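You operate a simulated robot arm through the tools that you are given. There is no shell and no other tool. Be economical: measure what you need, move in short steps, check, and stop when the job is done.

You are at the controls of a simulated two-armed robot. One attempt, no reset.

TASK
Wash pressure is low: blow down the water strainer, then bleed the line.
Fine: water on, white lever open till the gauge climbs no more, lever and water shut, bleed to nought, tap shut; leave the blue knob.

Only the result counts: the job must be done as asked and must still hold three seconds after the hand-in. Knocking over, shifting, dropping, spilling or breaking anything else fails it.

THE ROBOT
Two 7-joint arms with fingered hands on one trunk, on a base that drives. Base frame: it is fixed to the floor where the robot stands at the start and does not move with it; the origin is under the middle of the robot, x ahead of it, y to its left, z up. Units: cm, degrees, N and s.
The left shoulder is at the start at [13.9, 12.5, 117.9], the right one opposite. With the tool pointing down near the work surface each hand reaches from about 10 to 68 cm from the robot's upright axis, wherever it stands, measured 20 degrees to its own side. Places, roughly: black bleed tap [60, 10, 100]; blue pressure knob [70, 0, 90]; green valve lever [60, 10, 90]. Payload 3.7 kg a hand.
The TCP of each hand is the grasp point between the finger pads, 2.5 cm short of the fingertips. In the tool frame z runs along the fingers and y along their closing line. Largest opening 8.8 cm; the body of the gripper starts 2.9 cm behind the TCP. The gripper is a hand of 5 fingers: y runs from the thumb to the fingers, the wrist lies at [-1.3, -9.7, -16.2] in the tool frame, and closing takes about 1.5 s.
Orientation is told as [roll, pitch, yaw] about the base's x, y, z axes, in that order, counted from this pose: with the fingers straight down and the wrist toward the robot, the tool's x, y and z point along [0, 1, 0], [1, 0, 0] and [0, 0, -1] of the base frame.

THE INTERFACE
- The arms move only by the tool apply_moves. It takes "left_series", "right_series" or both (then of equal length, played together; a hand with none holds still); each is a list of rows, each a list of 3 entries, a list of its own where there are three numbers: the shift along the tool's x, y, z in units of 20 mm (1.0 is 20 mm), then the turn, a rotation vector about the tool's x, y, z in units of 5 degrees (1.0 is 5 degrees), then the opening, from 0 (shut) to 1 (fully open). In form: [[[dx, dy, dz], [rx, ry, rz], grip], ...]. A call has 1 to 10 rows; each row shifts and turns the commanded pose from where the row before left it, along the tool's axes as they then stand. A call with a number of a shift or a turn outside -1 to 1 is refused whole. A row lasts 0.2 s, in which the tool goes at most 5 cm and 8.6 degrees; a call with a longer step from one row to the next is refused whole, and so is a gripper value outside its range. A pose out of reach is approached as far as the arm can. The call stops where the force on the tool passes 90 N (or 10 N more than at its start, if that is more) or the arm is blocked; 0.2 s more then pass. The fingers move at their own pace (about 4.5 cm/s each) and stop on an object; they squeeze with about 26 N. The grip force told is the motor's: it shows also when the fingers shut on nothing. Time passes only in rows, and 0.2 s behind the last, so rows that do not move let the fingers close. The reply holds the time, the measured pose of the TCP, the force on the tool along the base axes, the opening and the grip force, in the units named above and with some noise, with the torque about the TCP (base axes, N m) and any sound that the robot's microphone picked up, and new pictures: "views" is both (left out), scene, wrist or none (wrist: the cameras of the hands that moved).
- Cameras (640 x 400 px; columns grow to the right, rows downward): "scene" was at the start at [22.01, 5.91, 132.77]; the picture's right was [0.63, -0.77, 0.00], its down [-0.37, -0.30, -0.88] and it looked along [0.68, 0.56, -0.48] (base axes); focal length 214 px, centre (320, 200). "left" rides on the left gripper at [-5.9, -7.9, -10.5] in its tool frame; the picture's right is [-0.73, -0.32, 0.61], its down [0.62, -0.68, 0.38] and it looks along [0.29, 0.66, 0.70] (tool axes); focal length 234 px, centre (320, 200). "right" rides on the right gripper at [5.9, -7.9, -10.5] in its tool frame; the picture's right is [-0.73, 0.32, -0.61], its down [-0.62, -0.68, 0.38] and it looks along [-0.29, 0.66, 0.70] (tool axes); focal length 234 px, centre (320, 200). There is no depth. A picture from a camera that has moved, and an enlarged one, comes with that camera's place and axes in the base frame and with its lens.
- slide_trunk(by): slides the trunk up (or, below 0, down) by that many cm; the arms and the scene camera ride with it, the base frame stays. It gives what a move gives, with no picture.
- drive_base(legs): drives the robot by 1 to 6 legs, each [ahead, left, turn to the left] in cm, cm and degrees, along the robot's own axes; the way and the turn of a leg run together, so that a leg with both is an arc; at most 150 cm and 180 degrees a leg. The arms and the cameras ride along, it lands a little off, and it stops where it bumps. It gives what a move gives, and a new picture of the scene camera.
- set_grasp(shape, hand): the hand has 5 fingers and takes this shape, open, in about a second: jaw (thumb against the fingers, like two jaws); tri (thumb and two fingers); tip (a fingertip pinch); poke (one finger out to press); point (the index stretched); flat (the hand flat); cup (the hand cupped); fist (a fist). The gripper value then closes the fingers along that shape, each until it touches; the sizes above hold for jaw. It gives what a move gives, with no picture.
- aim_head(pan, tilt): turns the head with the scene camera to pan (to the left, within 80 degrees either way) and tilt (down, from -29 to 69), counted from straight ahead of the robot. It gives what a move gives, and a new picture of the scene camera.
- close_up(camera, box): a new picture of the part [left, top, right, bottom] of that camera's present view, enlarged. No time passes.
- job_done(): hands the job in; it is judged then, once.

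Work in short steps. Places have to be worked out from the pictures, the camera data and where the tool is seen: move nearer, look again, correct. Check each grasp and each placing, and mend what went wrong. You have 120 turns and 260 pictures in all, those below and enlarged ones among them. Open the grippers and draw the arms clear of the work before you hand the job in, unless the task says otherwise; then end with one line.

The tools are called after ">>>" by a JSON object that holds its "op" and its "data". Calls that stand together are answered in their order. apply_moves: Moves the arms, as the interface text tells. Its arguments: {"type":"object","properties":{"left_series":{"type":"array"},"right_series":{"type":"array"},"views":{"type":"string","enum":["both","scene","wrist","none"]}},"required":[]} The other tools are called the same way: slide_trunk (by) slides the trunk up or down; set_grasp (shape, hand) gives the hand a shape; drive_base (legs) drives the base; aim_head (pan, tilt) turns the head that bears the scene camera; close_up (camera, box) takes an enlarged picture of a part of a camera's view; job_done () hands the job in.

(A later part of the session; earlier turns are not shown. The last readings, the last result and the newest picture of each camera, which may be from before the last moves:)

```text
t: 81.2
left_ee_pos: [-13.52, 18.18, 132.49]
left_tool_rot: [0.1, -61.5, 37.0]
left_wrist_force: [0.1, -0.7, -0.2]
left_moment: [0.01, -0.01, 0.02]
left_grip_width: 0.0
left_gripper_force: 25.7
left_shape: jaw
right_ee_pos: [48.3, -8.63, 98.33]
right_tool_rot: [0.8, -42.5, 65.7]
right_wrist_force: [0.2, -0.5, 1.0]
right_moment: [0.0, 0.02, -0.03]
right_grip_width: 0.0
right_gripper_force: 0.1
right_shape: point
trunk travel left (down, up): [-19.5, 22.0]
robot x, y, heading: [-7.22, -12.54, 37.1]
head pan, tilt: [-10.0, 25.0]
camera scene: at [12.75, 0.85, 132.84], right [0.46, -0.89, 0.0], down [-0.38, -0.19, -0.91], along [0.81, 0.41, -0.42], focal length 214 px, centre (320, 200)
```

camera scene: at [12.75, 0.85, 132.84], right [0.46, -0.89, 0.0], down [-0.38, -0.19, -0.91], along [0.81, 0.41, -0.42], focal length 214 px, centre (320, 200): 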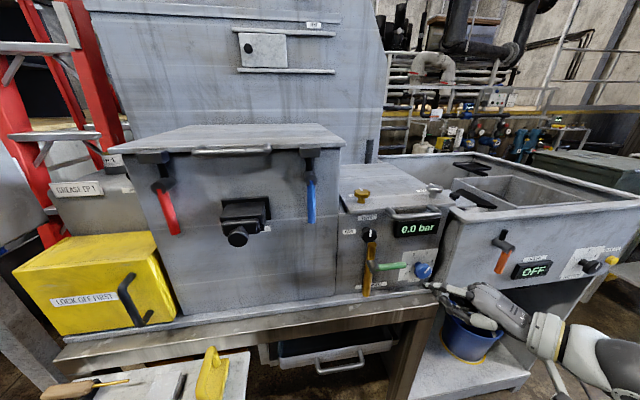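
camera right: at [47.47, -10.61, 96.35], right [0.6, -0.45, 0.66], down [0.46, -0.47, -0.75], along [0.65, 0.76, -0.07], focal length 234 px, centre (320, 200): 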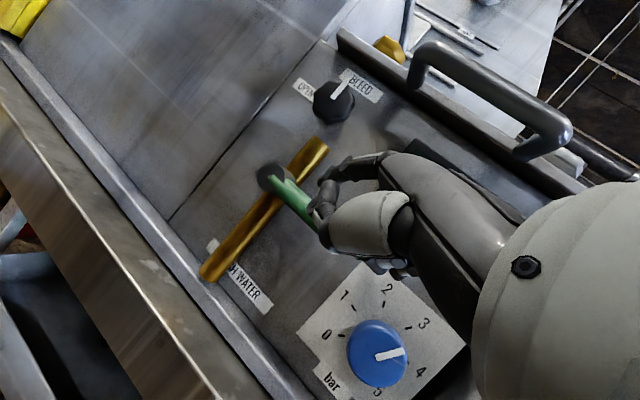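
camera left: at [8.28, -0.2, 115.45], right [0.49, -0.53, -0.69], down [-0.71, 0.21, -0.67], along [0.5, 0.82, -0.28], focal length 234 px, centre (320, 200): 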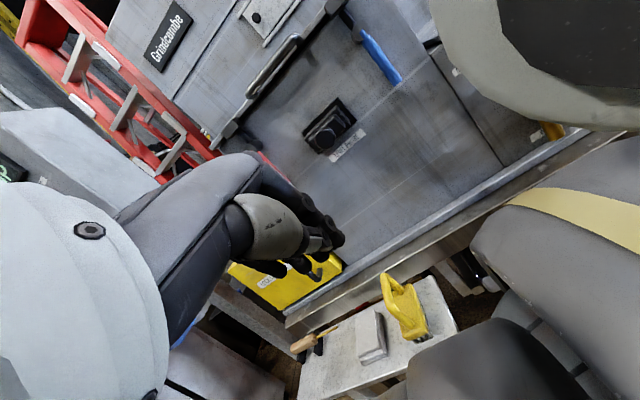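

Now forward along the bench normal, 13 cm at this height, to set the index above the lever.

>>> {"op": "apply_moves", "data": {"right_series": [[[-0.48, 0.6, 0.55], [0, 0, 0], 1], [[-0.48, 0.6, 0.55], [0, 0, 0], 1], [[-0.48, 0.6, 0.55], [0, 0, 0], 1], [[-0.48, 0.6, 0.55], [0, 0, 0], 1], [[-0.48, 0.6, 0.55], [0, 0, 0], 1], [[-0.48, 0.6, 0.55], [0, 0, 0], 1], [[-0.48, 0.6, 0.55], [0, 0, 0], 1]], "views": "wrist"}}

>>> {"op": "close_up", "data": {"camera": "scene", "box": [340, 180, 540, 310]}}

```text
t: 82.8
left_ee_pos: [-13.33, 18.16, 132.3]
left_tool_rot: [0.1, -61.3, 37.0]
left_wrist_force: [-0.6, 0.3, -0.3]
left_moment: [-0.01, 0.03, 0.0]
left_grip_width: 0.0
left_gripper_force: 26.3
left_shape: jaw
right_ee_pos: [59.76, -2.21, 98.77]
right_tool_rot: [0.8, -42.4, 65.5]
right_wrist_force: [-0.3, 0.6, 0.8]
right_moment: [0.0, 0.05, 0.03]
right_grip_width: 0.01
right_gripper_force: 0.0
right_shape: point
right hand out of reach, approached as far as the arm can: row 4, 5, 6
trunk travel left (down, up): [-19.5, 22.0]
robot x, y, heading: [-7.98, -12.5, 37.1]
head pan, tilt: [-10.0, 25.0]
camera right: at [49.27, -11.66, 101.29], right [0.6, -0.45, 0.66], down [0.46, -0.47, -0.75], along [0.65, 0.76, -0.07], focal length 234 px, centre (320, 200)
```

right: 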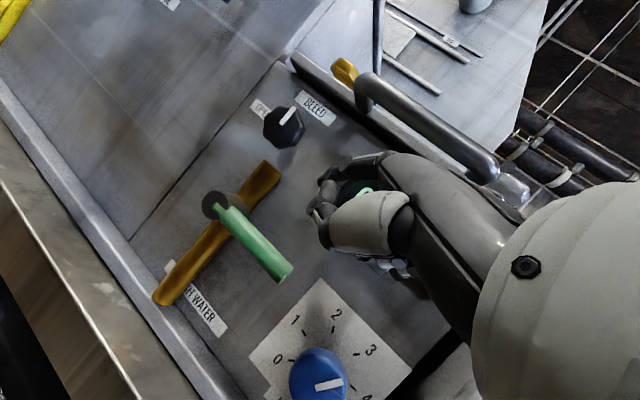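

```text
3.08 times, centred on (440, 245) of scene
camera zoom: at [12.9, 0.97, 132.79], right [0.46, -0.89, 0.0], down [-0.38, -0.19, -0.91], along [0.81, 0.41, -0.42], focal length 660 px, centre (-49, 62)
```

zoom: 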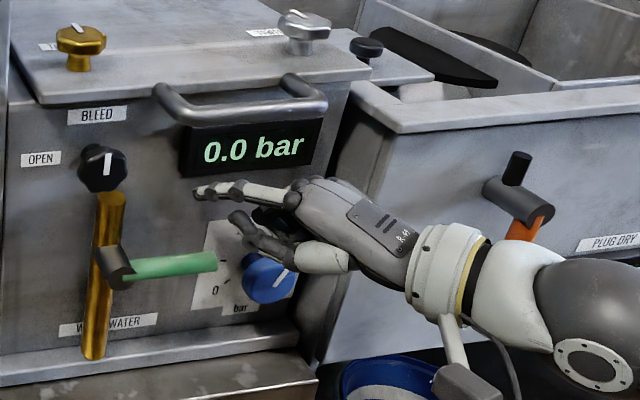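

The index tip is over the lever's end; I shift 2 cm left along the panel and then lower stepwise.

>>> {"op": "apply_moves", "data": {"right_series": [[[0.86, 0.38, 0.34], [0, 0, 0], 1], [[0.4, 0.2, 0.17], [0, 0, 0], 1], [[0, -0.5, 0.55], [0, 0, 0], 1], [[0, -0.5, 0.55], [0, 0, 0], 1]], "views": "wrist"}}

>>> {"op": "close_up", "data": {"camera": "scene", "box": [340, 180, 540, 310]}}

```text
t: 83.8
left_ee_pos: [-13.3, 17.88, 132.41]
left_tool_rot: [0.0, -61.4, 37.0]
left_wrist_force: [0.0, -0.7, 0.0]
left_moment: [0.03, 0.0, 0.01]
left_grip_width: 0.01
left_gripper_force: 26.4
left_shape: jaw
right_ee_pos: [58.02, 0.05, 95.63]
right_tool_rot: [0.8, -42.3, 65.5]
right_wrist_force: [0.2, -0.9, 0.2]
right_moment: [0.07, -0.04, 0.02]
right_grip_width: 0.0
right_gripper_force: 0.2
right_shape: point
right hand out of reach, approached as far as the arm can: row 1, 2, 3
trunk travel left (down, up): [-19.5, 22.0]
robot x, y, heading: [-7.4, -12.65, 36.8]
head pan, tilt: [-10.0, 25.0]
camera right: at [47.54, -9.26, 98.25], right [0.6, -0.45, 0.66], down [0.46, -0.47, -0.75], along [0.65, 0.76, -0.07], focal length 234 px, centre (320, 200)
```

right: 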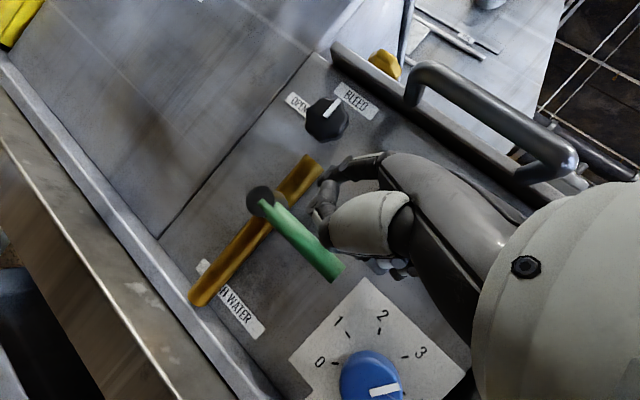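

```text
3.08 times, centred on (440, 245) of scene
camera zoom: at [12.84, 0.78, 132.81], right [0.45, -0.89, 0.0], down [-0.38, -0.19, -0.91], along [0.81, 0.41, -0.42], focal length 660 px, centre (-49, 62)
```

zoom: 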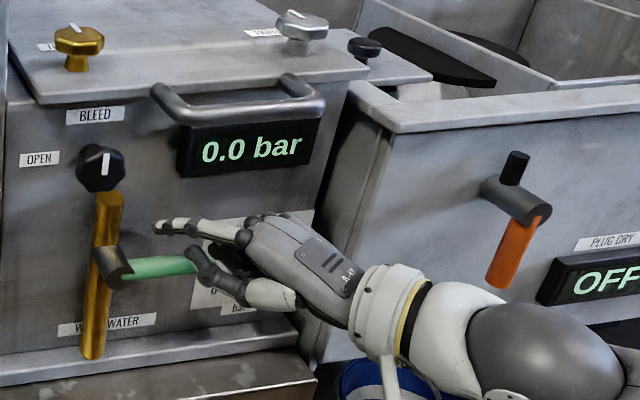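

Thumb is in front of the lever, index just above it. I press down further.

>>> {"op": "apply_moves", "data": {"right_series": [[[0, -0.5, 0.55], [0, 0, 0], 1], [[0, -0.5, 0.55], [0, 0, 0], 1], [[0, -0.5, 0.55], [0, 0, 0], 1]], "views": "wrist"}}

>>> {"op": "close_up", "data": {"camera": "scene", "box": [340, 180, 540, 310]}}

```text
t: 84.6
left_ee_pos: [-13.36, 18.0, 132.54]
left_tool_rot: [0.1, -61.5, 36.9]
left_wrist_force: [-0.2, -0.3, -0.4]
left_moment: [0.01, -0.02, 0.01]
left_grip_width: 0.01
left_gripper_force: 26.5
left_shape: jaw
right_ee_pos: [57.85, 0.18, 91.71]
right_tool_rot: [0.6, -42.7, 65.7]
right_wrist_force: [-1.0, -3.1, 4.3]
right_moment: [0.32, -0.1, 0.0]
right_grip_width: 0.0
right_gripper_force: 0.0
right_shape: point
trunk travel left (down, up): [-19.5, 22.0]
robot x, y, heading: [-7.5, -12.93, 37.1]
head pan, tilt: [-10.0, 25.0]
camera right: at [47.42, -9.35, 94.18], right [0.6, -0.46, 0.66], down [0.47, -0.47, -0.75], along [0.65, 0.76, -0.07], focal length 234 px, centre (320, 200)
```

right: 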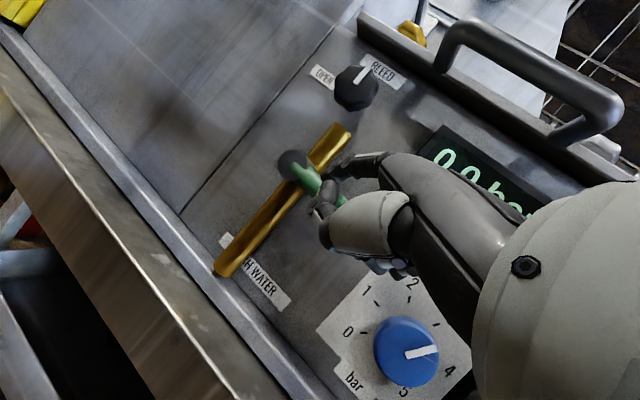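

```text
3.08 times, centred on (440, 245) of scene
camera zoom: at [12.73, 0.8, 132.87], right [0.45, -0.89, 0.0], down [-0.38, -0.19, -0.91], along [0.81, 0.41, -0.42], focal length 660 px, centre (-49, 62)
```

zoom: 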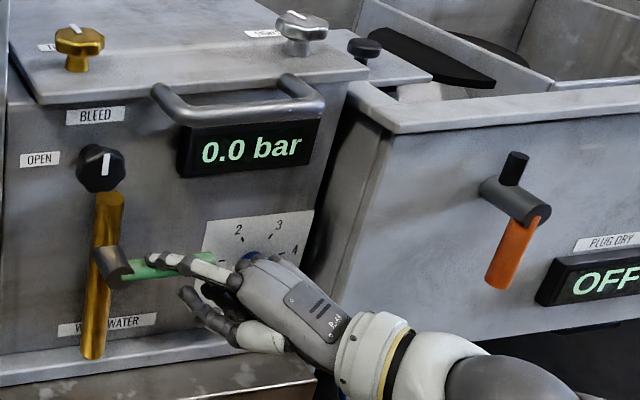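

Slight contact (about 5 N). I press 1 cm more and check whether the lever moves.

>>> {"op": "apply_moves", "data": {"right_series": [[[0, -0.33, 0.37], [0, 0, 0], 1], [[0, -0.33, 0.37], [0, 0, 0], 1]], "views": "none"}}

>>> {"op": "close_up", "data": {"camera": "scene", "box": [350, 230, 440, 290]}}

>>> {"op": "close_up", "data": {"camera": "right", "box": [200, 60, 460, 260]}}

```text
t: 85.2
left_ee_pos: [-13.25, 17.95, 132.3]
left_tool_rot: [0.0, -61.6, 36.8]
left_wrist_force: [-0.1, -0.5, 0.6]
left_moment: [-0.02, 0.0, 0.02]
left_grip_width: 0.0
left_gripper_force: 25.8
left_shape: jaw
right_ee_pos: [57.93, 0.08, 89.54]
right_tool_rot: [0.7, -42.5, 65.6]
right_wrist_force: [-1.4, -7.3, 7.0]
right_moment: [0.6, -0.14, -0.03]
right_grip_width: 0.01
right_gripper_force: 0.1
right_shape: point
trunk travel left (down, up): [-19.5, 22.0]
robot x, y, heading: [-7.69, -12.82, 37.0]
head pan, tilt: [-10.0, 25.0]
```

```text
6.67 times, centred on (395, 260) of scene
camera zoom: at [12.77, 0.81, 132.84], right [0.46, -0.89, 0.0], down [-0.38, -0.19, -0.91], along [0.81, 0.41, -0.42], focal length 1430 px, centre (-180, -200)
```

zoom: 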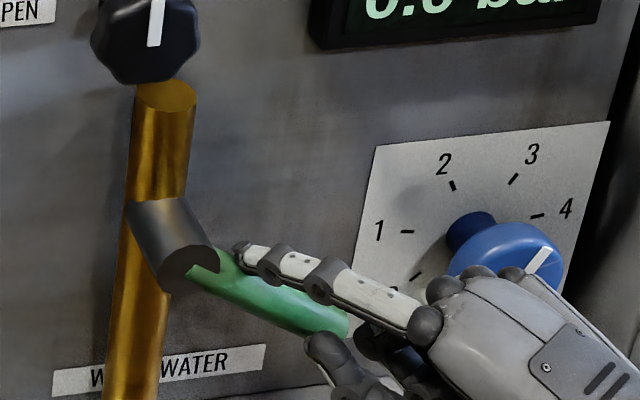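

```text
2.00 times, centred on (330, 160) of right
camera zoom: at [47.41, -9.39, 92.04], right [0.6, -0.45, 0.66], down [0.47, -0.47, -0.75], along [0.65, 0.76, -0.07], focal length 468 px, centre (300, 280)
```

zoom: 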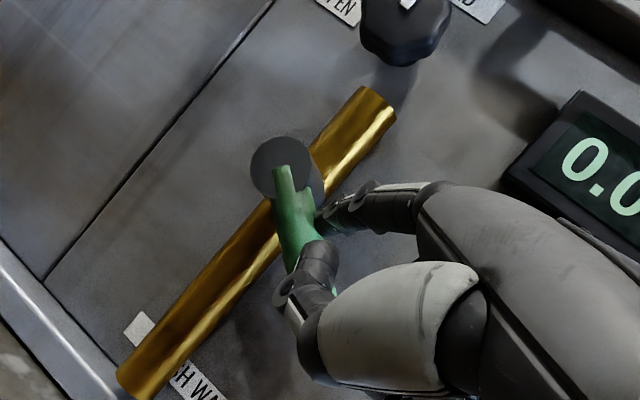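

The green lever is turning down. I follow its arc: down, then left.

>>> {"op": "apply_moves", "data": {"right_series": [[[0.26, -0.22, 0.47], [0, 0, 0], 1], [[0.26, -0.22, 0.47], [0, 0, 0], 1], [[0.26, -0.22, 0.47], [0, 0, 0], 1], [[0.43, 0.02, 0.35], [0, 0, 0], 1], [[0.43, 0.02, 0.35], [0, 0, 0], 1]], "views": "none"}}

>>> {"op": "close_up", "data": {"camera": "scene", "box": [350, 220, 450, 300]}}

>>> {"op": "close_up", "data": {"camera": "right", "box": [200, 60, 460, 260]}}

```text
t: 86.4
left_ee_pos: [-13.05, 17.86, 132.58]
left_tool_rot: [0.5, -61.5, 36.6]
left_wrist_force: [-0.8, 0.0, -0.6]
left_moment: [-0.01, 0.01, 0.02]
left_grip_width: 0.0
left_gripper_force: 26.4
left_shape: jaw
right_ee_pos: [56.02, 2.68, 85.6]
right_tool_rot: [0.7, -42.5, 65.2]
right_wrist_force: [19.2, -24.6, 7.0]
right_moment: [1.27, 0.55, -1.49]
right_grip_width: 8.05
right_gripper_force: 0.0
right_shape: point
trunk travel left (down, up): [-19.5, 22.0]
robot x, y, heading: [-7.76, -13.03, 36.6]
head pan, tilt: [-10.0, 25.0]
```

```text
5.00 times, centred on (400, 260) of scene
camera zoom: at [13.04, 0.51, 132.84], right [0.45, -0.89, 0.0], down [-0.38, -0.19, -0.91], along [0.81, 0.41, -0.42], focal length 1072 px, centre (-80, -100)
```

zoom: 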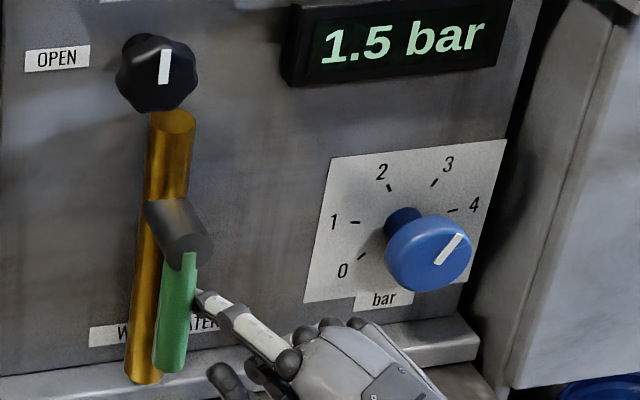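

```text
2.00 times, centred on (330, 160) of right
camera zoom: at [45.48, -6.67, 88.02], right [0.6, -0.46, 0.66], down [0.46, -0.48, -0.75], along [0.66, 0.75, -0.07], focal length 468 px, centre (300, 280)
```

zoom: 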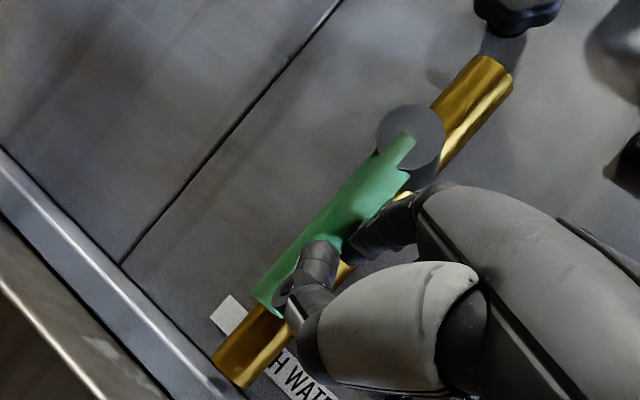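

Water is on: gauge 1.5 bar, lever in line with the pipe. I unload the finger, then back off and drive right, to turn and take up a stance facing along the bench for the white lever.

>>> {"op": "apply_moves", "data": {"right_series": [[[-0.43, -0.19, -0.17], [0, 0, 0], 1], [[-0.2, -0.5, -0.4], [0, 0, 0], 1], [[0.4, -0.64, -0.58], [0, 0, 0], 1], [[0.5, -0.64, -0.58], [0, 0, 0], 1]], "views": "none"}}

>>> {"op": "drive_base", "data": {"legs": [[-12, 0, 0], [0, -48, 0]]}}

```text
t: 87.4
left_ee_pos: [-13.37, 18.14, 132.45]
left_tool_rot: [0.0, -61.4, 37.1]
left_wrist_force: [0.5, 0.5, -0.5]
left_moment: [0.01, -0.01, 0.03]
left_grip_width: 0.0
left_gripper_force: 25.7
left_shape: jaw
right_ee_pos: [52.92, -1.23, 85.5]
right_tool_rot: [0.9, -42.5, 65.7]
right_wrist_force: [0.4, -0.1, 0.2]
right_moment: [0.02, -0.03, -0.03]
right_grip_width: 8.03
right_gripper_force: 0.2
right_shape: point
trunk travel left (down, up): [-19.5, 22.0]
robot x, y, heading: [-7.63, -12.83, 37.3]
head pan, tilt: [-10.0, 25.0]
```

```text
t: 91.0
left_ee_pos: [5.52, -27.07, 132.44]
left_tool_rot: [0.1, -61.3, 36.9]
left_wrist_force: [0.2, -0.1, -0.2]
left_moment: [-0.03, 0.0, 0.01]
left_grip_width: 0.0
left_gripper_force: 26.0
left_shape: jaw
right_ee_pos: [71.89, -46.35, 85.43]
right_tool_rot: [0.8, -42.3, 65.7]
right_wrist_force: [0.4, 0.2, -0.7]
right_moment: [0.01, 0.01, -0.02]
right_grip_width: 8.08
right_gripper_force: 0.1
right_shape: point
trunk travel left (down, up): [-19.5, 22.0]
robot x, y, heading: [11.22, -57.86, 37.3]
head pan, tilt: [-10.0, 25.0]
camera scene: at [31.65, -44.15, 132.82], right [0.46, -0.89, 0.0], down [-0.38, -0.19, -0.91], along [0.81, 0.41, -0.42], focal length 214 px, centre (320, 200)
```

scene: 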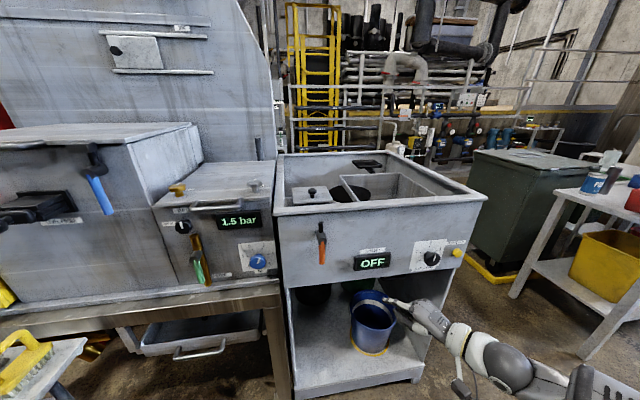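

Now I turn left to heading 100, so the right hand points along the bench, and check the view.

>>> {"op": "drive_base", "data": {"legs": [[0, 0, 63]]}}

>>> {"op": "apply_moves", "data": {"right_series": [[[0, -0.67, 0.74], [0, 0, 0], 1], [[0, -0.67, 0.74], [0, 0, 0], 1], [[0, -0.67, 0.74], [0, 0, 0], 1], [[0, -0.67, 0.74], [0, 0, 0], 1], [[0, -0.67, 0.74], [0, 0, 0], 1], [[0, -0.67, 0.74], [0, 0, 0], 1], [[0, -0.67, 0.74], [0, 0, 0], 1], [[0, -0.67, 0.74], [0, 0, 0], 1], [[0, -0.67, 0.74], [0, 0, 0], 1], [[0, -0.67, 0.74], [0, 0, 0], 1]], "views": "wrist"}}

```text
t: 94.2
left_ee_pos: [-19.13, -49.54, 132.43]
left_tool_rot: [0.0, -61.4, 101.1]
left_wrist_force: [-0.3, 0.3, 0.9]
left_moment: [0.01, 0.0, -0.01]
left_grip_width: 0.0
left_gripper_force: 26.3
left_shape: jaw
right_ee_pos: [27.17, 1.7, 85.42]
right_tool_rot: [0.8, -42.4, 129.7]
right_wrist_force: [0.3, 0.4, -0.5]
right_moment: [0.01, -0.02, -0.03]
right_grip_width: 8.08
right_gripper_force: 0.2
right_shape: point
trunk travel left (down, up): [-19.5, 22.0]
robot x, y, heading: [11.02, -57.93, 101.3]
head pan, tilt: [-10.0, 25.0]
camera scene: at [7.78, -33.24, 132.82], right [1.0, 0.02, 0.0], down [0.01, -0.42, -0.91], along [-0.02, 0.91, -0.42], focal length 214 px, centre (320, 200)
```

scene: 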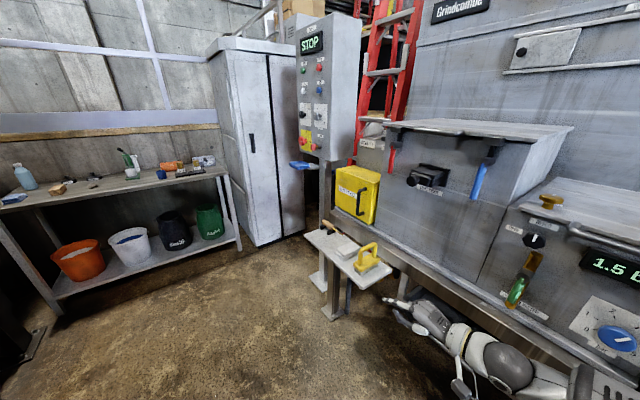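

```text
t: 96.4
left_ee_pos: [-19.17, -49.43, 132.46]
left_tool_rot: [-0.1, -61.5, 101.0]
left_wrist_force: [-0.5, 0.4, -0.1]
left_moment: [0.02, 0.03, -0.01]
left_grip_width: 0.0
left_gripper_force: 26.3
left_shape: jaw
right_ee_pos: [27.21, 1.73, 65.54]
right_tool_rot: [0.9, -42.4, 129.7]
right_wrist_force: [0.7, 0.6, 0.3]
right_moment: [-0.02, 0.0, 0.02]
right_grip_width: 8.04
right_gripper_force: 0.1
right_shape: point
trunk travel left (down, up): [-19.5, 22.0]
robot x, y, heading: [11.26, -57.82, 101.1]
head pan, tilt: [-10.0, 25.0]
camera right: at [31.08, -11.93, 68.03], right [0.67, 0.34, 0.66], down [0.63, 0.21, -0.75], along [-0.4, 0.92, -0.07], focal length 234 px, centre (320, 200)
```

right: 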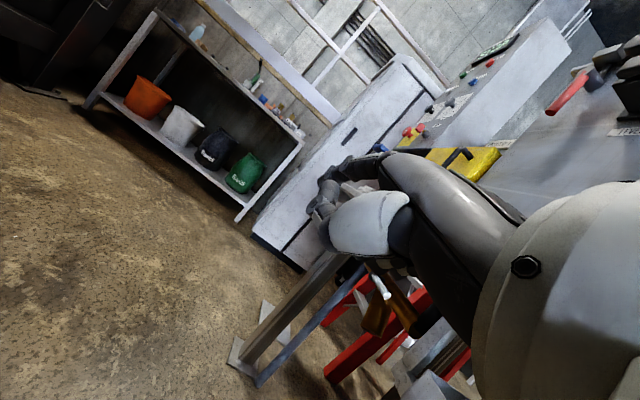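

Reach is fine here, and the strainer appears in the wrist view. I enlarge it.

>>> {"op": "close_up", "data": {"camera": "right", "box": [300, 230, 460, 370]}}

```text
2.86 times, centred on (380, 300) of right
camera zoom: at [31.08, -11.93, 68.03], right [0.67, 0.34, 0.66], down [0.63, 0.21, -0.75], along [-0.4, 0.92, -0.07], focal length 669 px, centre (149, -86)
```

zoom: 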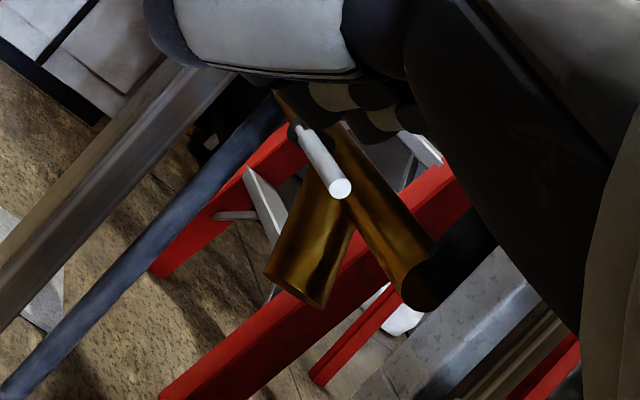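

Triangulation: the white lever lies level, its tip at n≈54 cm from me-side bench normal, pointing right along the bench; hub further left. I turn the base 20° right and drive so the index comes in line with the lever from the right.

>>> {"op": "drive_base", "data": {"legs": [[0, 0, -20], [24, 9, 0]]}}

>>> {"op": "close_up", "data": {"camera": "right", "box": [220, 120, 500, 380]}}

```text
t: 99.4
left_ee_pos: [-19.61, -14.56, 132.31]
left_tool_rot: [0.0, -61.5, 81.1]
left_wrist_force: [-0.6, -0.6, 0.3]
left_moment: [0.02, 0.0, -0.03]
left_grip_width: 0.0
left_gripper_force: 26.3
left_shape: jaw
right_ee_pos: [41.32, 17.66, 65.52]
right_tool_rot: [0.8, -42.3, 109.8]
right_wrist_force: [-0.1, 0.6, 0.1]
right_moment: [-0.03, 0.03, 0.02]
right_grip_width: 8.05
right_gripper_force: 0.1
right_shape: point
trunk travel left (down, up): [-19.5, 22.0]
robot x, y, heading: [5.81, -32.93, 81.0]
head pan, tilt: [-10.0, 25.0]
camera scene: at [11.16, -8.54, 132.81], right [0.95, -0.32, 0.0], down [-0.14, -0.4, -0.91], along [0.29, 0.86, -0.42], focal length 214 px, centre (320, 200)
```

scene: 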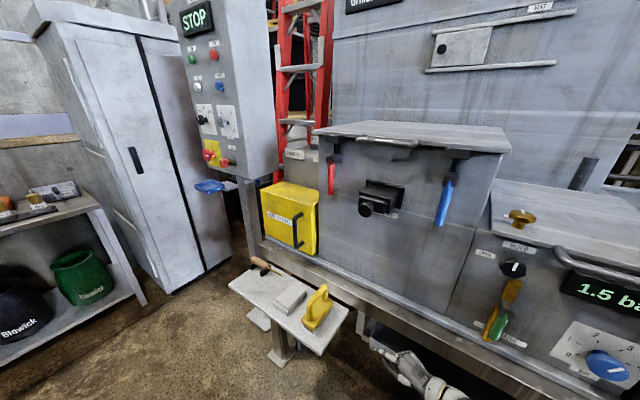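

```text
1.54 times, centred on (360, 250) of right
camera zoom: at [40.37, 3.58, 68.04], right [0.75, 0.09, 0.66], down [0.66, -0.02, -0.75], along [-0.06, 1.0, -0.07], focal length 360 px, centre (258, 123)
```

zoom: 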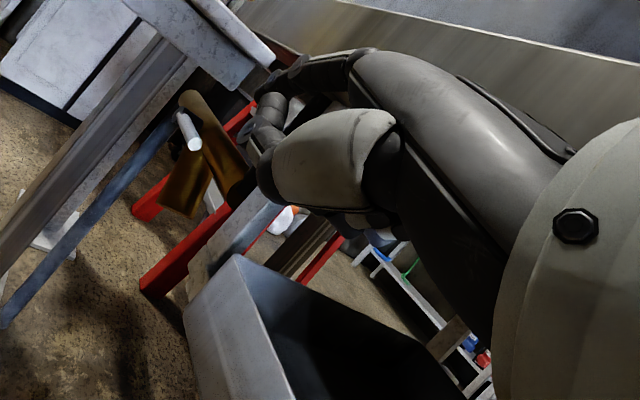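

Tip and rod positions confirmed (tip [33.7,46.7,57.9], hub near [28,53.5,58.5]). I lower the hand 7 cm and then drive most of the way in.

>>> {"op": "apply_moves", "data": {"right_series": [[[0, -0.67, 0.74], [0, 0, 0], 1], [[0, -0.67, 0.74], [0, 0, 0], 1], [[0, -0.67, 0.74], [0, 0, 0], 1], [[0, -0.3, 0.33], [0, 0, 0], 1]], "views": "none"}}

>>> {"op": "drive_base", "data": {"legs": [[15, 7.6, 0]]}}

>>> {"op": "close_up", "data": {"camera": "right", "box": [200, 60, 500, 340]}}

```text
t: 100.4
left_ee_pos: [-19.52, -14.68, 132.45]
left_tool_rot: [0.0, -61.4, 81.1]
left_wrist_force: [0.0, 0.0, -0.1]
left_moment: [0.02, 0.0, 0.03]
left_grip_width: 0.0
left_gripper_force: 26.5
left_shape: jaw
right_ee_pos: [41.21, 17.67, 58.75]
right_tool_rot: [0.7, -42.5, 109.8]
right_wrist_force: [0.7, -0.5, 0.4]
right_moment: [0.02, 0.01, -0.02]
right_grip_width: 8.07
right_gripper_force: 0.1
right_shape: point
trunk travel left (down, up): [-19.5, 22.0]
robot x, y, heading: [5.76, -32.8, 81.2]
head pan, tilt: [-10.0, 25.0]
```

```text
t: 101.8
left_ee_pos: [-24.87, 1.3, 132.47]
left_tool_rot: [0.0, -61.4, 81.3]
left_wrist_force: [0.5, -0.6, 0.3]
left_moment: [0.03, 0.01, 0.03]
left_grip_width: 0.0
left_gripper_force: 25.6
left_shape: jaw
right_ee_pos: [35.8, 33.64, 58.54]
right_tool_rot: [0.7, -42.4, 109.9]
right_wrist_force: [0.0, -0.7, -0.2]
right_moment: [-0.01, 0.0, 0.01]
right_grip_width: 8.05
right_gripper_force: 0.0
right_shape: point
trunk travel left (down, up): [-19.5, 22.0]
robot x, y, heading: [0.95, -16.82, 81.3]
head pan, tilt: [-10.0, 25.0]
camera scene: at [5.88, 7.41, 132.8], right [0.95, -0.32, 0.0], down [-0.13, -0.4, -0.91], along [0.29, 0.86, -0.42], focal length 214 px, centre (320, 200)
```

scene: 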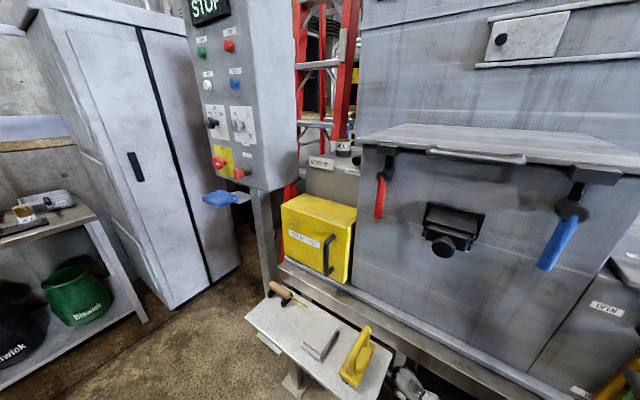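

```text
1.43 times, centred on (350, 200) of right
camera zoom: at [35.0, 19.58, 61.19], right [0.75, 0.1, 0.66], down [0.66, -0.01, -0.75], along [-0.06, 1.0, -0.07], focal length 334 px, centre (277, 200)
```

zoom: 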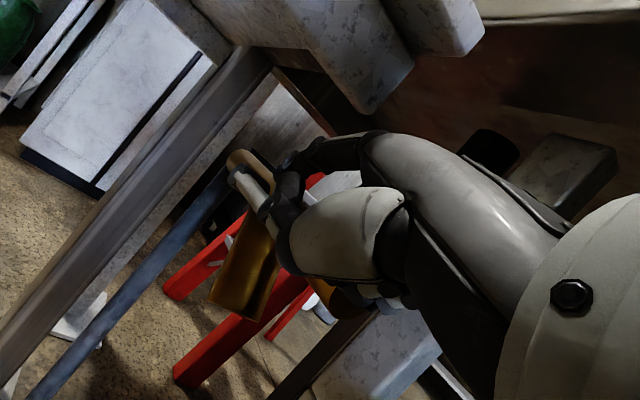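

Index tip is about 9 cm short of the contact spot. I drive in 7 cm more.

>>> {"op": "drive_base", "data": {"legs": [[6.5, 3, 0]]}}

>>> {"op": "close_up", "data": {"camera": "right", "box": [200, 60, 420, 280]}}

```text
t: 102.8
left_ee_pos: [-26.9, 8.12, 132.36]
left_tool_rot: [0.0, -61.4, 81.4]
left_wrist_force: [-0.1, 0.9, -1.1]
left_moment: [0.03, 0.01, 0.01]
left_grip_width: 0.01
left_gripper_force: 26.2
left_shape: jaw
right_ee_pos: [33.65, 40.4, 58.61]
right_tool_rot: [0.9, -42.4, 109.9]
right_wrist_force: [-0.1, 0.0, 0.4]
right_moment: [0.0, -0.05, -0.02]
right_grip_width: 8.05
right_gripper_force: 0.1
right_shape: point
trunk travel left (down, up): [-19.5, 22.0]
robot x, y, heading: [-1.1, -10.09, 81.5]
head pan, tilt: [-10.0, 25.0]
camera scene: at [3.81, 14.15, 132.81], right [0.95, -0.32, 0.0], down [-0.13, -0.4, -0.91], along [0.29, 0.86, -0.42], focal length 214 px, centre (320, 200)
```

scene: 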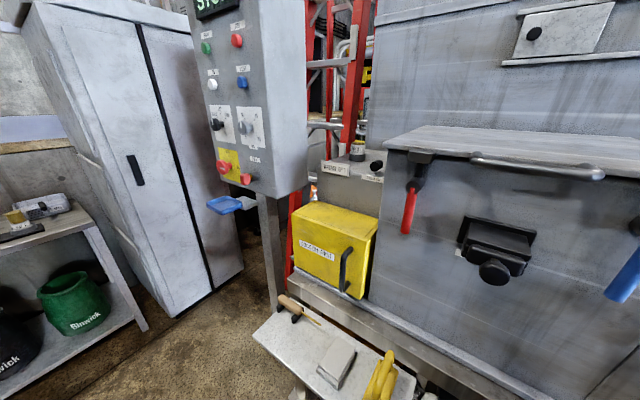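

```text
1.82 times, centred on (310, 170) of right
camera zoom: at [32.78, 26.36, 61.17], right [0.75, 0.1, 0.66], down [0.66, -0.01, -0.75], along [-0.07, 1.0, -0.07], focal length 426 px, centre (338, 254)
```

zoom: 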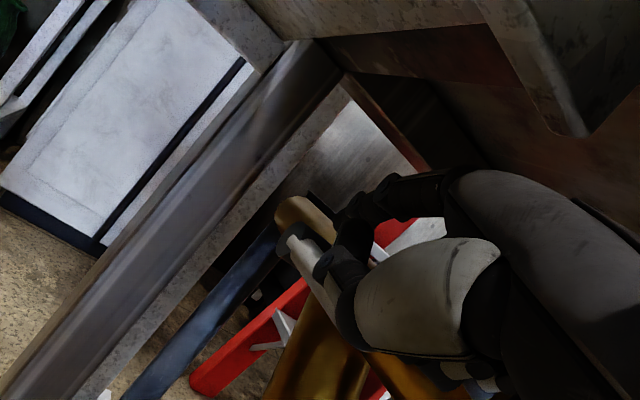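

Index lies above the lever's end. I advance 2.7 cm along the finger, then lower by 1 cm.

>>> {"op": "apply_moves", "data": {"right_series": [[[0, 0.5, 0.45], [0, 0, 0], 1], [[0, 0.5, 0.45], [0, 0, 0], 1], [[0, -0.33, 0.37], [0, 0, 0], 1]], "views": "none"}}

>>> {"op": "close_up", "data": {"camera": "right", "box": [220, 80, 420, 280]}}

```text
t: 103.6
left_ee_pos: [-27.03, 7.81, 132.45]
left_tool_rot: [-0.2, -61.4, 81.5]
left_wrist_force: [0.2, 0.3, -1.1]
left_moment: [0.01, 0.0, 0.03]
left_grip_width: 0.0
left_gripper_force: 25.5
left_shape: jaw
right_ee_pos: [32.48, 42.74, 57.73]
right_tool_rot: [1.0, -42.4, 109.9]
right_wrist_force: [0.1, -0.9, 0.1]
right_moment: [0.01, 0.01, 0.01]
right_grip_width: 8.08
right_gripper_force: 0.1
right_shape: point
trunk travel left (down, up): [-19.5, 22.0]
robot x, y, heading: [-1.02, -9.53, 81.4]
head pan, tilt: [-10.0, 25.0]
```

```text
2.00 times, centred on (320, 180) of right
camera zoom: at [31.74, 28.59, 60.28], right [0.75, 0.1, 0.66], down [0.66, -0.01, -0.75], along [-0.07, 0.99, -0.07], focal length 468 px, centre (320, 240)
```

zoom: 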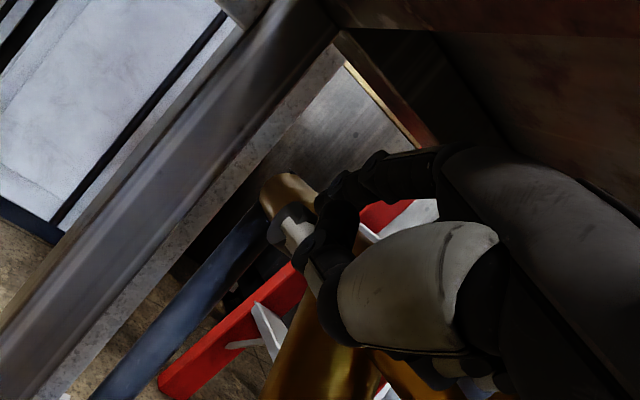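

No contact yet; I lower further in small steps watching the force.

>>> {"op": "apply_moves", "data": {"right_series": [[[0, -0.27, 0.3], [0, 0, 0], 1], [[0, -0.27, 0.3], [0, 0, 0], 1]], "views": "none"}}

>>> {"op": "close_up", "data": {"camera": "right", "box": [220, 80, 420, 280]}}

```text
t: 104.2
left_ee_pos: [-26.84, 7.97, 132.44]
left_tool_rot: [0.0, -61.5, 81.5]
left_wrist_force: [-0.1, 0.2, -0.4]
left_moment: [0.03, -0.02, -0.02]
left_grip_width: 0.0
left_gripper_force: 25.9
left_shape: jaw
right_ee_pos: [32.59, 42.9, 56.74]
right_tool_rot: [0.8, -42.5, 110.1]
right_wrist_force: [-0.7, -0.5, 0.0]
right_moment: [0.02, 0.02, -0.02]
right_grip_width: 8.06
right_gripper_force: 0.1
right_shape: point
right hand out of reach, approached as far as the arm can: row 2
trunk travel left (down, up): [-19.5, 22.0]
robot x, y, heading: [-1.37, -10.02, 81.3]
head pan, tilt: [-10.0, 25.0]
```

```text
2.00 times, centred on (320, 180) of right
camera zoom: at [31.74, 28.8, 59.22], right [0.75, 0.1, 0.66], down [0.66, -0.01, -0.75], along [-0.07, 1.0, -0.07], focal length 468 px, centre (320, 240)
```

zoom: 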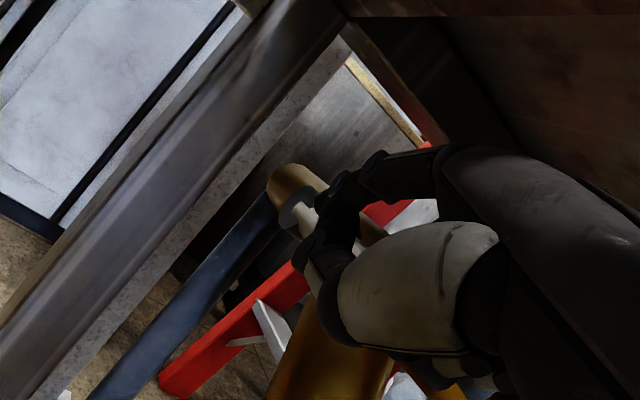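

The arm is at its stretch. Lowering the trunk brings the hand down with it; I do that by 2 cm.

>>> {"op": "slide_trunk", "data": {"by": -2}}

>>> {"op": "close_up", "data": {"camera": "right", "box": [220, 80, 420, 280]}}

```text
t: 104.9
left_ee_pos: [-26.9, 7.84, 130.51]
left_tool_rot: [0.1, -61.6, 81.4]
left_wrist_force: [0.5, -0.5, -0.1]
left_moment: [0.02, -0.01, -0.01]
left_grip_width: 0.0
left_gripper_force: 25.5
left_shape: jaw
right_ee_pos: [32.51, 42.79, 54.63]
right_tool_rot: [0.8, -42.5, 110.0]
right_wrist_force: [-0.5, -0.6, -0.2]
right_moment: [-0.02, 0.03, 0.02]
right_grip_width: 8.05
right_gripper_force: 0.0
right_shape: point
trunk travel left (down, up): [-17.5, 24.0]
robot x, y, heading: [-1.35, -10.12, 81.7]
head pan, tilt: [-10.0, 25.0]
```

```text
2.00 times, centred on (320, 180) of right
camera zoom: at [31.65, 28.7, 57.18], right [0.75, 0.1, 0.66], down [0.66, -0.01, -0.75], along [-0.07, 1.0, -0.07], focal length 468 px, centre (320, 240)
```

zoom: 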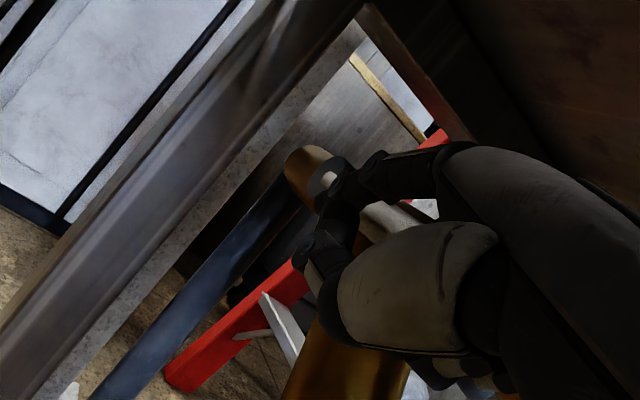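

The index still seems slightly above the rod, near its hub. I lower 1.5 cm more.

>>> {"op": "slide_trunk", "data": {"by": -1.5}}

>>> {"op": "close_up", "data": {"camera": "right", "box": [260, 100, 420, 240]}}

```text
t: 105.5
left_ee_pos: [-26.94, 7.66, 128.88]
left_tool_rot: [0.1, -61.5, 81.3]
left_wrist_force: [0.3, -0.1, 0.4]
left_moment: [0.03, -0.02, 0.01]
left_grip_width: 0.0
left_gripper_force: 25.7
left_shape: jaw
right_ee_pos: [32.39, 42.81, 53.07]
right_tool_rot: [1.0, -42.6, 110.1]
right_wrist_force: [0.7, -0.8, 0.2]
right_moment: [-0.04, -0.04, 0.0]
right_grip_width: 8.1
right_gripper_force: 0.1
right_shape: point
trunk travel left (down, up): [-16.0, 25.5]
robot x, y, heading: [-1.47, -10.38, 81.6]
head pan, tilt: [-10.0, 25.0]
```

```text
2.86 times, centred on (340, 170) of right
camera zoom: at [31.62, 28.71, 55.67], right [0.75, 0.1, 0.66], down [0.66, -0.01, -0.75], along [-0.07, 1.0, -0.07], focal length 669 px, centre (263, 286)
```

zoom: 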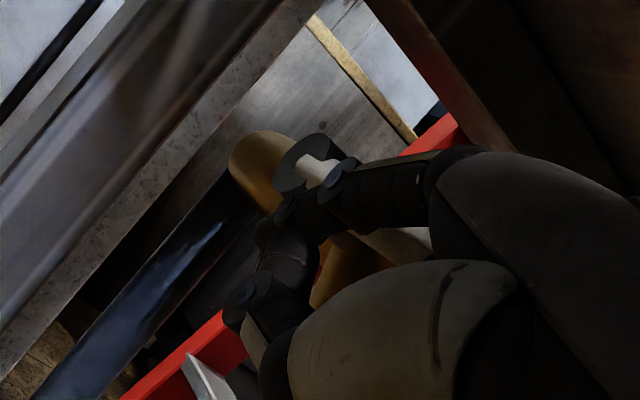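

The finger passed about 2.5 cm in front of the rod. I raise the trunk 4.5 cm, shift the hand 2.2 cm toward the wall, and try again.

>>> {"op": "slide_trunk", "data": {"by": 5}}

>>> {"op": "apply_moves", "data": {"right_series": [[[-0.55, 0.1, 0.1], [0, 0, 0], 1], [[-0.55, 0.1, 0.1], [0, 0, 0], 1]], "views": "none"}}

>>> {"op": "close_up", "data": {"camera": "right", "box": [240, 100, 420, 260]}}

```text
t: 106.4
left_ee_pos: [-27.61, 5.94, 134.06]
left_tool_rot: [-0.3, -63.9, 81.7]
left_wrist_force: [-0.4, -0.2, 0.4]
left_moment: [0.0, 0.02, 0.02]
left_grip_width: 0.0
left_gripper_force: 25.9
left_shape: jaw
right_ee_pos: [32.08, 43.64, 59.87]
right_tool_rot: [-0.3, -44.0, 111.1]
right_wrist_force: [-0.1, 0.0, 0.2]
right_moment: [0.01, 0.04, -0.03]
right_grip_width: 8.06
right_gripper_force: 0.1
right_shape: point
trunk travel left (down, up): [-21.0, 20.5]
robot x, y, heading: [-1.39, -9.96, 81.4]
head pan, tilt: [-10.0, 25.0]
```

```text
t: 107.0
left_ee_pos: [-27.49, 5.81, 133.73]
left_tool_rot: [-0.1, -63.6, 81.4]
left_wrist_force: [0.8, 0.1, -0.8]
left_moment: [0.01, -0.02, 0.01]
left_grip_width: 0.0
left_gripper_force: 25.6
left_shape: jaw
right_ee_pos: [32.48, 43.33, 59.65]
right_tool_rot: [1.6, -43.1, 109.8]
right_wrist_force: [0.7, 0.5, 0.3]
right_moment: [0.03, -0.01, -0.02]
right_grip_width: 8.06
right_gripper_force: 0.0
right_shape: point
right hand out of reach, approached as far as the arm can: row 1, 2
trunk travel left (down, up): [-21.0, 20.5]
robot x, y, heading: [-1.07, -10.41, 81.4]
head pan, tilt: [-10.0, 25.0]
```

```text
2.50 times, centred on (330, 180) of right
camera zoom: at [31.78, 29.23, 62.02], right [0.75, 0.1, 0.65], down [0.65, 0.0, -0.76], along [-0.07, 1.0, -0.06], focal length 585 px, centre (295, 250)
```

zoom: 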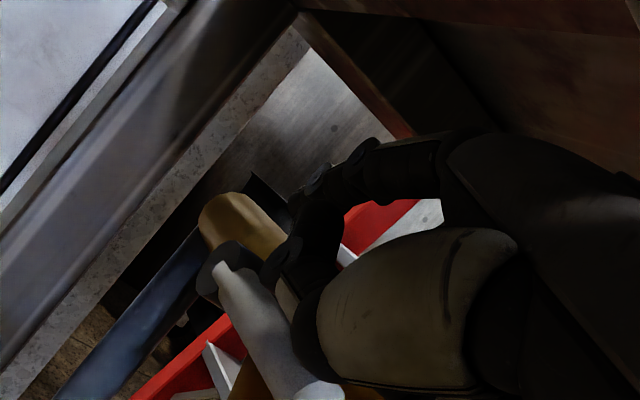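

The arm is at its limit, so I nudge the base toward the wall by 2 cm instead.

>>> {"op": "drive_base", "data": {"legs": [[1.6, -1.7, 0]]}}

>>> {"op": "slide_trunk", "data": {"by": -3}}

>>> {"op": "close_up", "data": {"camera": "right", "box": [240, 100, 420, 260]}}

```text
t: 107.8
left_ee_pos: [-26.95, 6.3, 134.09]
left_tool_rot: [0.0, -63.8, 81.3]
left_wrist_force: [0.2, -0.2, -1.2]
left_moment: [-0.03, -0.01, 0.02]
left_grip_width: 0.0
left_gripper_force: 26.2
left_shape: jaw
right_ee_pos: [32.22, 43.29, 59.13]
right_tool_rot: [2.8, -42.8, 109.4]
right_wrist_force: [0.0, 0.1, -0.4]
right_moment: [-0.01, 0.01, -0.02]
right_grip_width: 8.05
right_gripper_force: 0.1
right_shape: point
trunk travel left (down, up): [-21.0, 20.5]
robot x, y, heading: [-0.76, -9.8, 81.6]
head pan, tilt: [-10.0, 25.0]
stopped in leg 1: the robot was blocked; the commanded pose is now the measured one
camera scene: at [3.94, 12.6, 134.52], right [0.95, -0.32, 0.0], down [-0.13, -0.4, -0.91], along [0.29, 0.86, -0.42], focal length 214 px, centre (320, 200)
```

scene: 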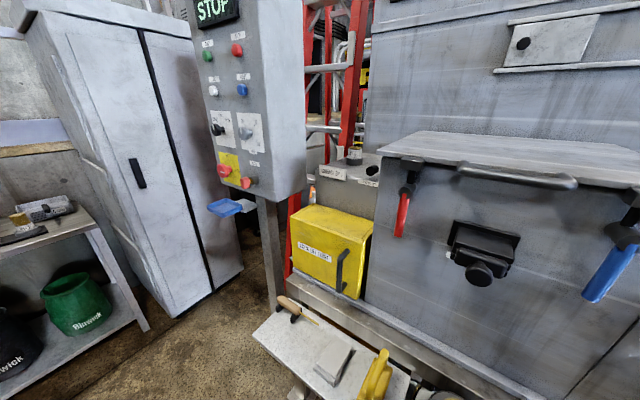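

```text
t: 108.5
left_ee_pos: [-26.63, 6.38, 131.03]
left_tool_rot: [0.2, -63.9, 81.2]
left_wrist_force: [-0.4, -1.2, 0.5]
left_moment: [-0.01, -0.03, 0.01]
left_grip_width: 0.0
left_gripper_force: 25.8
left_shape: jaw
right_ee_pos: [32.23, 40.76, 52.79]
right_tool_rot: [5.4, -38.9, 107.7]
right_wrist_force: [0.4, -0.1, -0.3]
right_moment: [0.02, 0.0, 0.02]
right_grip_width: 8.07
right_gripper_force: 0.1
right_shape: point
trunk travel left (down, up): [-18.0, 23.5]
robot x, y, heading: [-0.88, -9.74, 81.5]
head pan, tilt: [-10.0, 25.0]
```

```text
2.50 times, centred on (330, 180) of right
camera zoom: at [31.56, 26.92, 56.27], right [0.77, 0.15, 0.62], down [0.63, -0.06, -0.77], along [-0.08, 0.99, -0.15], focal length 585 px, centre (295, 250)
```

zoom: 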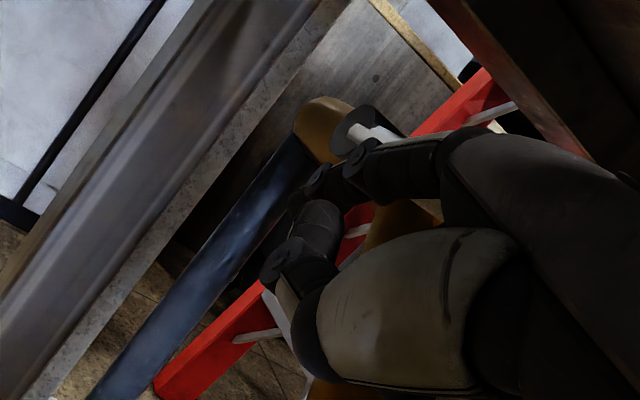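

The forearm evidently met the bench apron. I withdraw the hand the way it came, to re-enter with the hand lower and pointing more toward the wall.

>>> {"op": "drive_base", "data": {"legs": [[-15, -7, 0], [-15, -3, 0]]}}

>>> {"op": "slide_trunk", "data": {"by": -8}}

>>> {"op": "apply_moves", "data": {"right_series": [[[0, 0, 0], [-1, 0, -0.3], 1], [[0, 0, 0], [-1, 0, -0.3], 1], [[0, 0, 0], [-1, 0, 0], 1], [[0, 0, 0], [-1, 0, 0], 1]], "views": "wrist"}}

```text
t: 111.0
left_ee_pos: [-21.21, -24.7, 131.01]
left_tool_rot: [0.1, -63.7, 81.1]
left_wrist_force: [0.0, 0.0, -0.1]
left_moment: [-0.01, 0.04, 0.01]
left_grip_width: 0.0
left_gripper_force: 25.7
left_shape: jaw
right_ee_pos: [37.55, 9.62, 52.6]
right_tool_rot: [5.5, -38.9, 107.6]
right_wrist_force: [1.0, -0.8, 0.2]
right_moment: [0.03, 0.02, -0.01]
right_grip_width: 8.05
right_gripper_force: 0.1
right_shape: point
trunk travel left (down, up): [-18.0, 23.5]
robot x, y, heading: [4.77, -41.03, 81.5]
head pan, tilt: [-10.0, 25.0]
camera scene: at [10.09, -15.23, 131.19], right [0.95, -0.32, 0.0], down [-0.14, -0.4, -0.91], along [0.29, 0.86, -0.42], focal length 214 px, centre (320, 200)
```

scene: 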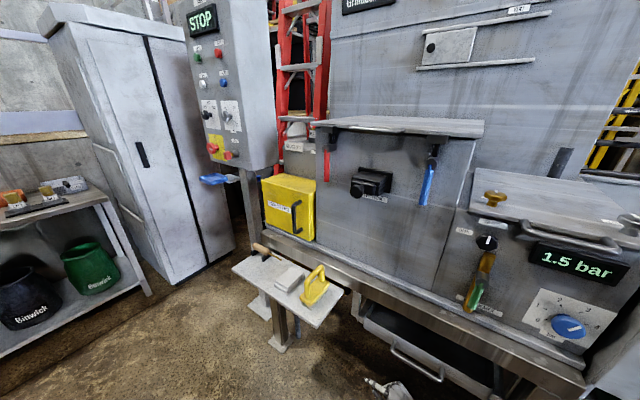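

```text
t: 112.2
left_ee_pos: [-21.3, -24.82, 123.02]
left_tool_rot: [0.2, -63.7, 81.1]
left_wrist_force: [0.0, -0.6, 0.9]
left_moment: [-0.02, 0.01, 0.02]
left_grip_width: 0.0
left_gripper_force: 26.4
left_shape: jaw
right_ee_pos: [36.01, -1.07, 36.12]
right_tool_rot: [12.6, -25.8, 103.8]
right_wrist_force: [-0.3, -0.4, 0.8]
right_moment: [-0.03, 0.0, 0.0]
right_grip_width: 8.05
right_gripper_force: 0.0
right_shape: point
trunk travel left (down, up): [-10.0, 31.5]
robot x, y, heading: [4.76, -41.15, 81.3]
head pan, tilt: [-10.0, 25.0]
```

```text
t: 113.2
left_ee_pos: [-21.31, -24.6, 123.0]
left_tool_rot: [0.0, -63.7, 81.1]
left_wrist_force: [0.4, 0.1, 1.0]
left_moment: [-0.03, -0.03, 0.02]
left_grip_width: 0.0
left_gripper_force: 26.0
left_shape: jaw
right_ee_pos: [34.39, -0.93, 41.47]
right_tool_rot: [14.1, -45.9, 101.6]
right_wrist_force: [-0.1, -0.6, 0.6]
right_moment: [0.02, -0.04, -0.01]
right_grip_width: 8.05
right_gripper_force: 0.1
right_shape: point
right hand out of reach, approached as far as the arm can: row 1, 2, 3, 4
trunk travel left (down, up): [-10.0, 31.5]
robot x, y, heading: [4.49, -41.2, 81.4]
head pan, tilt: [-10.0, 25.0]
camera right: at [34.1, -14.98, 43.88], right [0.85, 0.1, 0.52], down [0.52, 0.01, -0.85], along [-0.09, 0.99, -0.05], focal length 234 px, centre (320, 200)
```

right: 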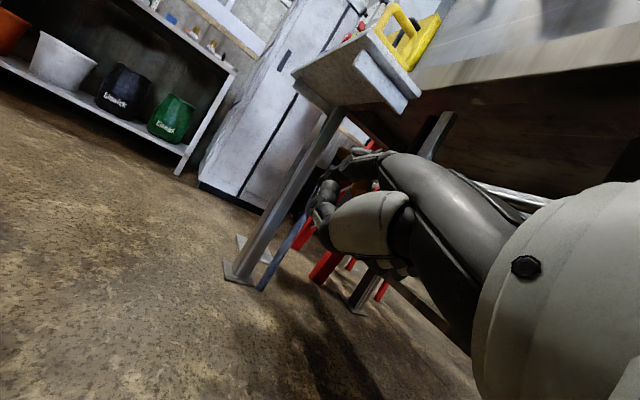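

I lift the hand to about z 54 and level its roll.

>>> {"op": "apply_moves", "data": {"right_series": [[[0, 0.72, -0.7], [0, 0, 0], 1], [[0, 0.72, -0.7], [0, 0, 0], 1], [[0, 0.72, -0.7], [0, 0, 0], 1], [[0, 0.72, -0.7], [0, 0, 0], 1], [[0, 0.72, -0.7], [0, 0, 0], 1], [[0, 0.72, -0.7], [0, 0, 0], 1], [[0, 0, 0], [-1, 0, 0], 1], [[0, 0, 0], [-1, 0, 0], 1]], "views": "none"}}

```text
t: 115.0
left_ee_pos: [-21.15, -24.53, 123.1]
left_tool_rot: [0.1, -63.6, 81.1]
left_wrist_force: [0.0, 0.0, 0.5]
left_moment: [-0.01, -0.01, 0.03]
left_grip_width: 0.0
left_gripper_force: 25.7
left_shape: jaw
right_ee_pos: [36.24, -0.26, 53.23]
right_tool_rot: [17.5, -55.5, 97.4]
right_wrist_force: [0.3, 0.9, 0.2]
right_moment: [0.02, -0.03, 0.01]
right_grip_width: 8.04
right_gripper_force: 0.0
right_shape: point
trunk travel left (down, up): [-10.0, 31.5]
robot x, y, heading: [4.7, -40.91, 81.2]
head pan, tilt: [-10.0, 25.0]
```

I remove the roll and yaw slightly, holding position.

>>> {"op": "apply_moves", "data": {"right_series": [[[0, 0, 0], [0.25, -0.57, -0.79], 1], [[0, 0, 0], [0.25, -0.57, -0.79], 1], [[0, 0, 0], [0.25, -0.57, -0.79], 1], [[0, 0, 0], [0.12, -0.28, -0.4], 1]], "views": "both"}}

```text
t: 116.0
left_ee_pos: [-21.17, -24.59, 122.92]
left_tool_rot: [0.2, -63.7, 81.1]
left_wrist_force: [0.4, 0.8, -0.6]
left_moment: [0.02, -0.03, -0.05]
left_grip_width: 0.0
left_gripper_force: 25.9
left_shape: jaw
right_ee_pos: [36.92, -0.07, 53.3]
right_tool_rot: [-3.3, -53.5, 114.5]
right_wrist_force: [-1.0, 0.4, -0.1]
right_moment: [0.01, -0.04, -0.03]
right_grip_width: 8.05
right_gripper_force: 0.0
right_shape: point
right hand out of reach, approached as far as the arm can: row 3
trunk travel left (down, up): [-10.0, 31.5]
robot x, y, heading: [4.77, -41.04, 81.3]
head pan, tilt: [-10.0, 25.0]
camera scene: at [11.39, -6.61, 121.84], right [0.95, -0.32, 0.0], down [-0.14, -0.4, -0.91], along [0.29, 0.86, -0.42], focal length 214 px, centre (320, 200)
camera right: at [36.45, -14.35, 52.91], right [0.76, -0.01, 0.64], down [0.64, 0.15, -0.75], along [-0.09, 0.99, 0.13], focal length 234 px, centre (320, 200)
```

scene: 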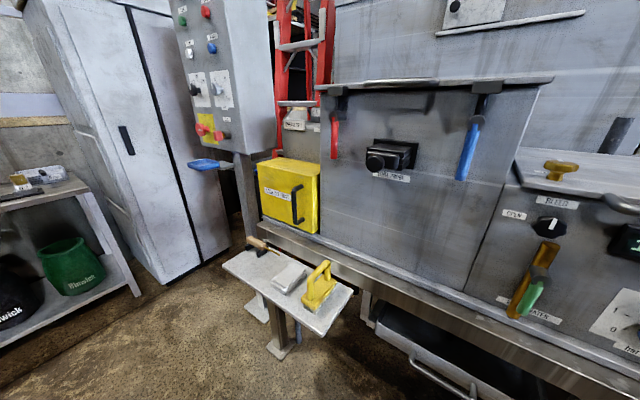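
right: 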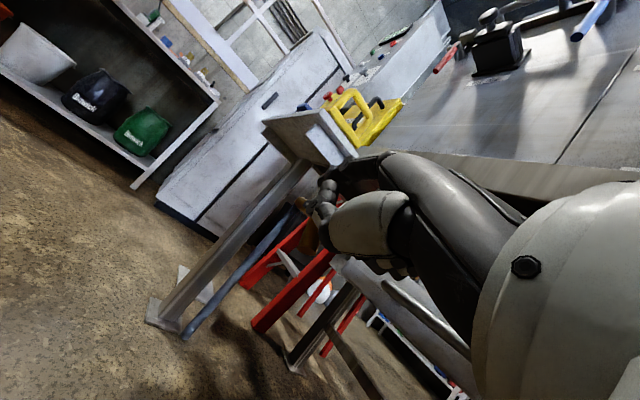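

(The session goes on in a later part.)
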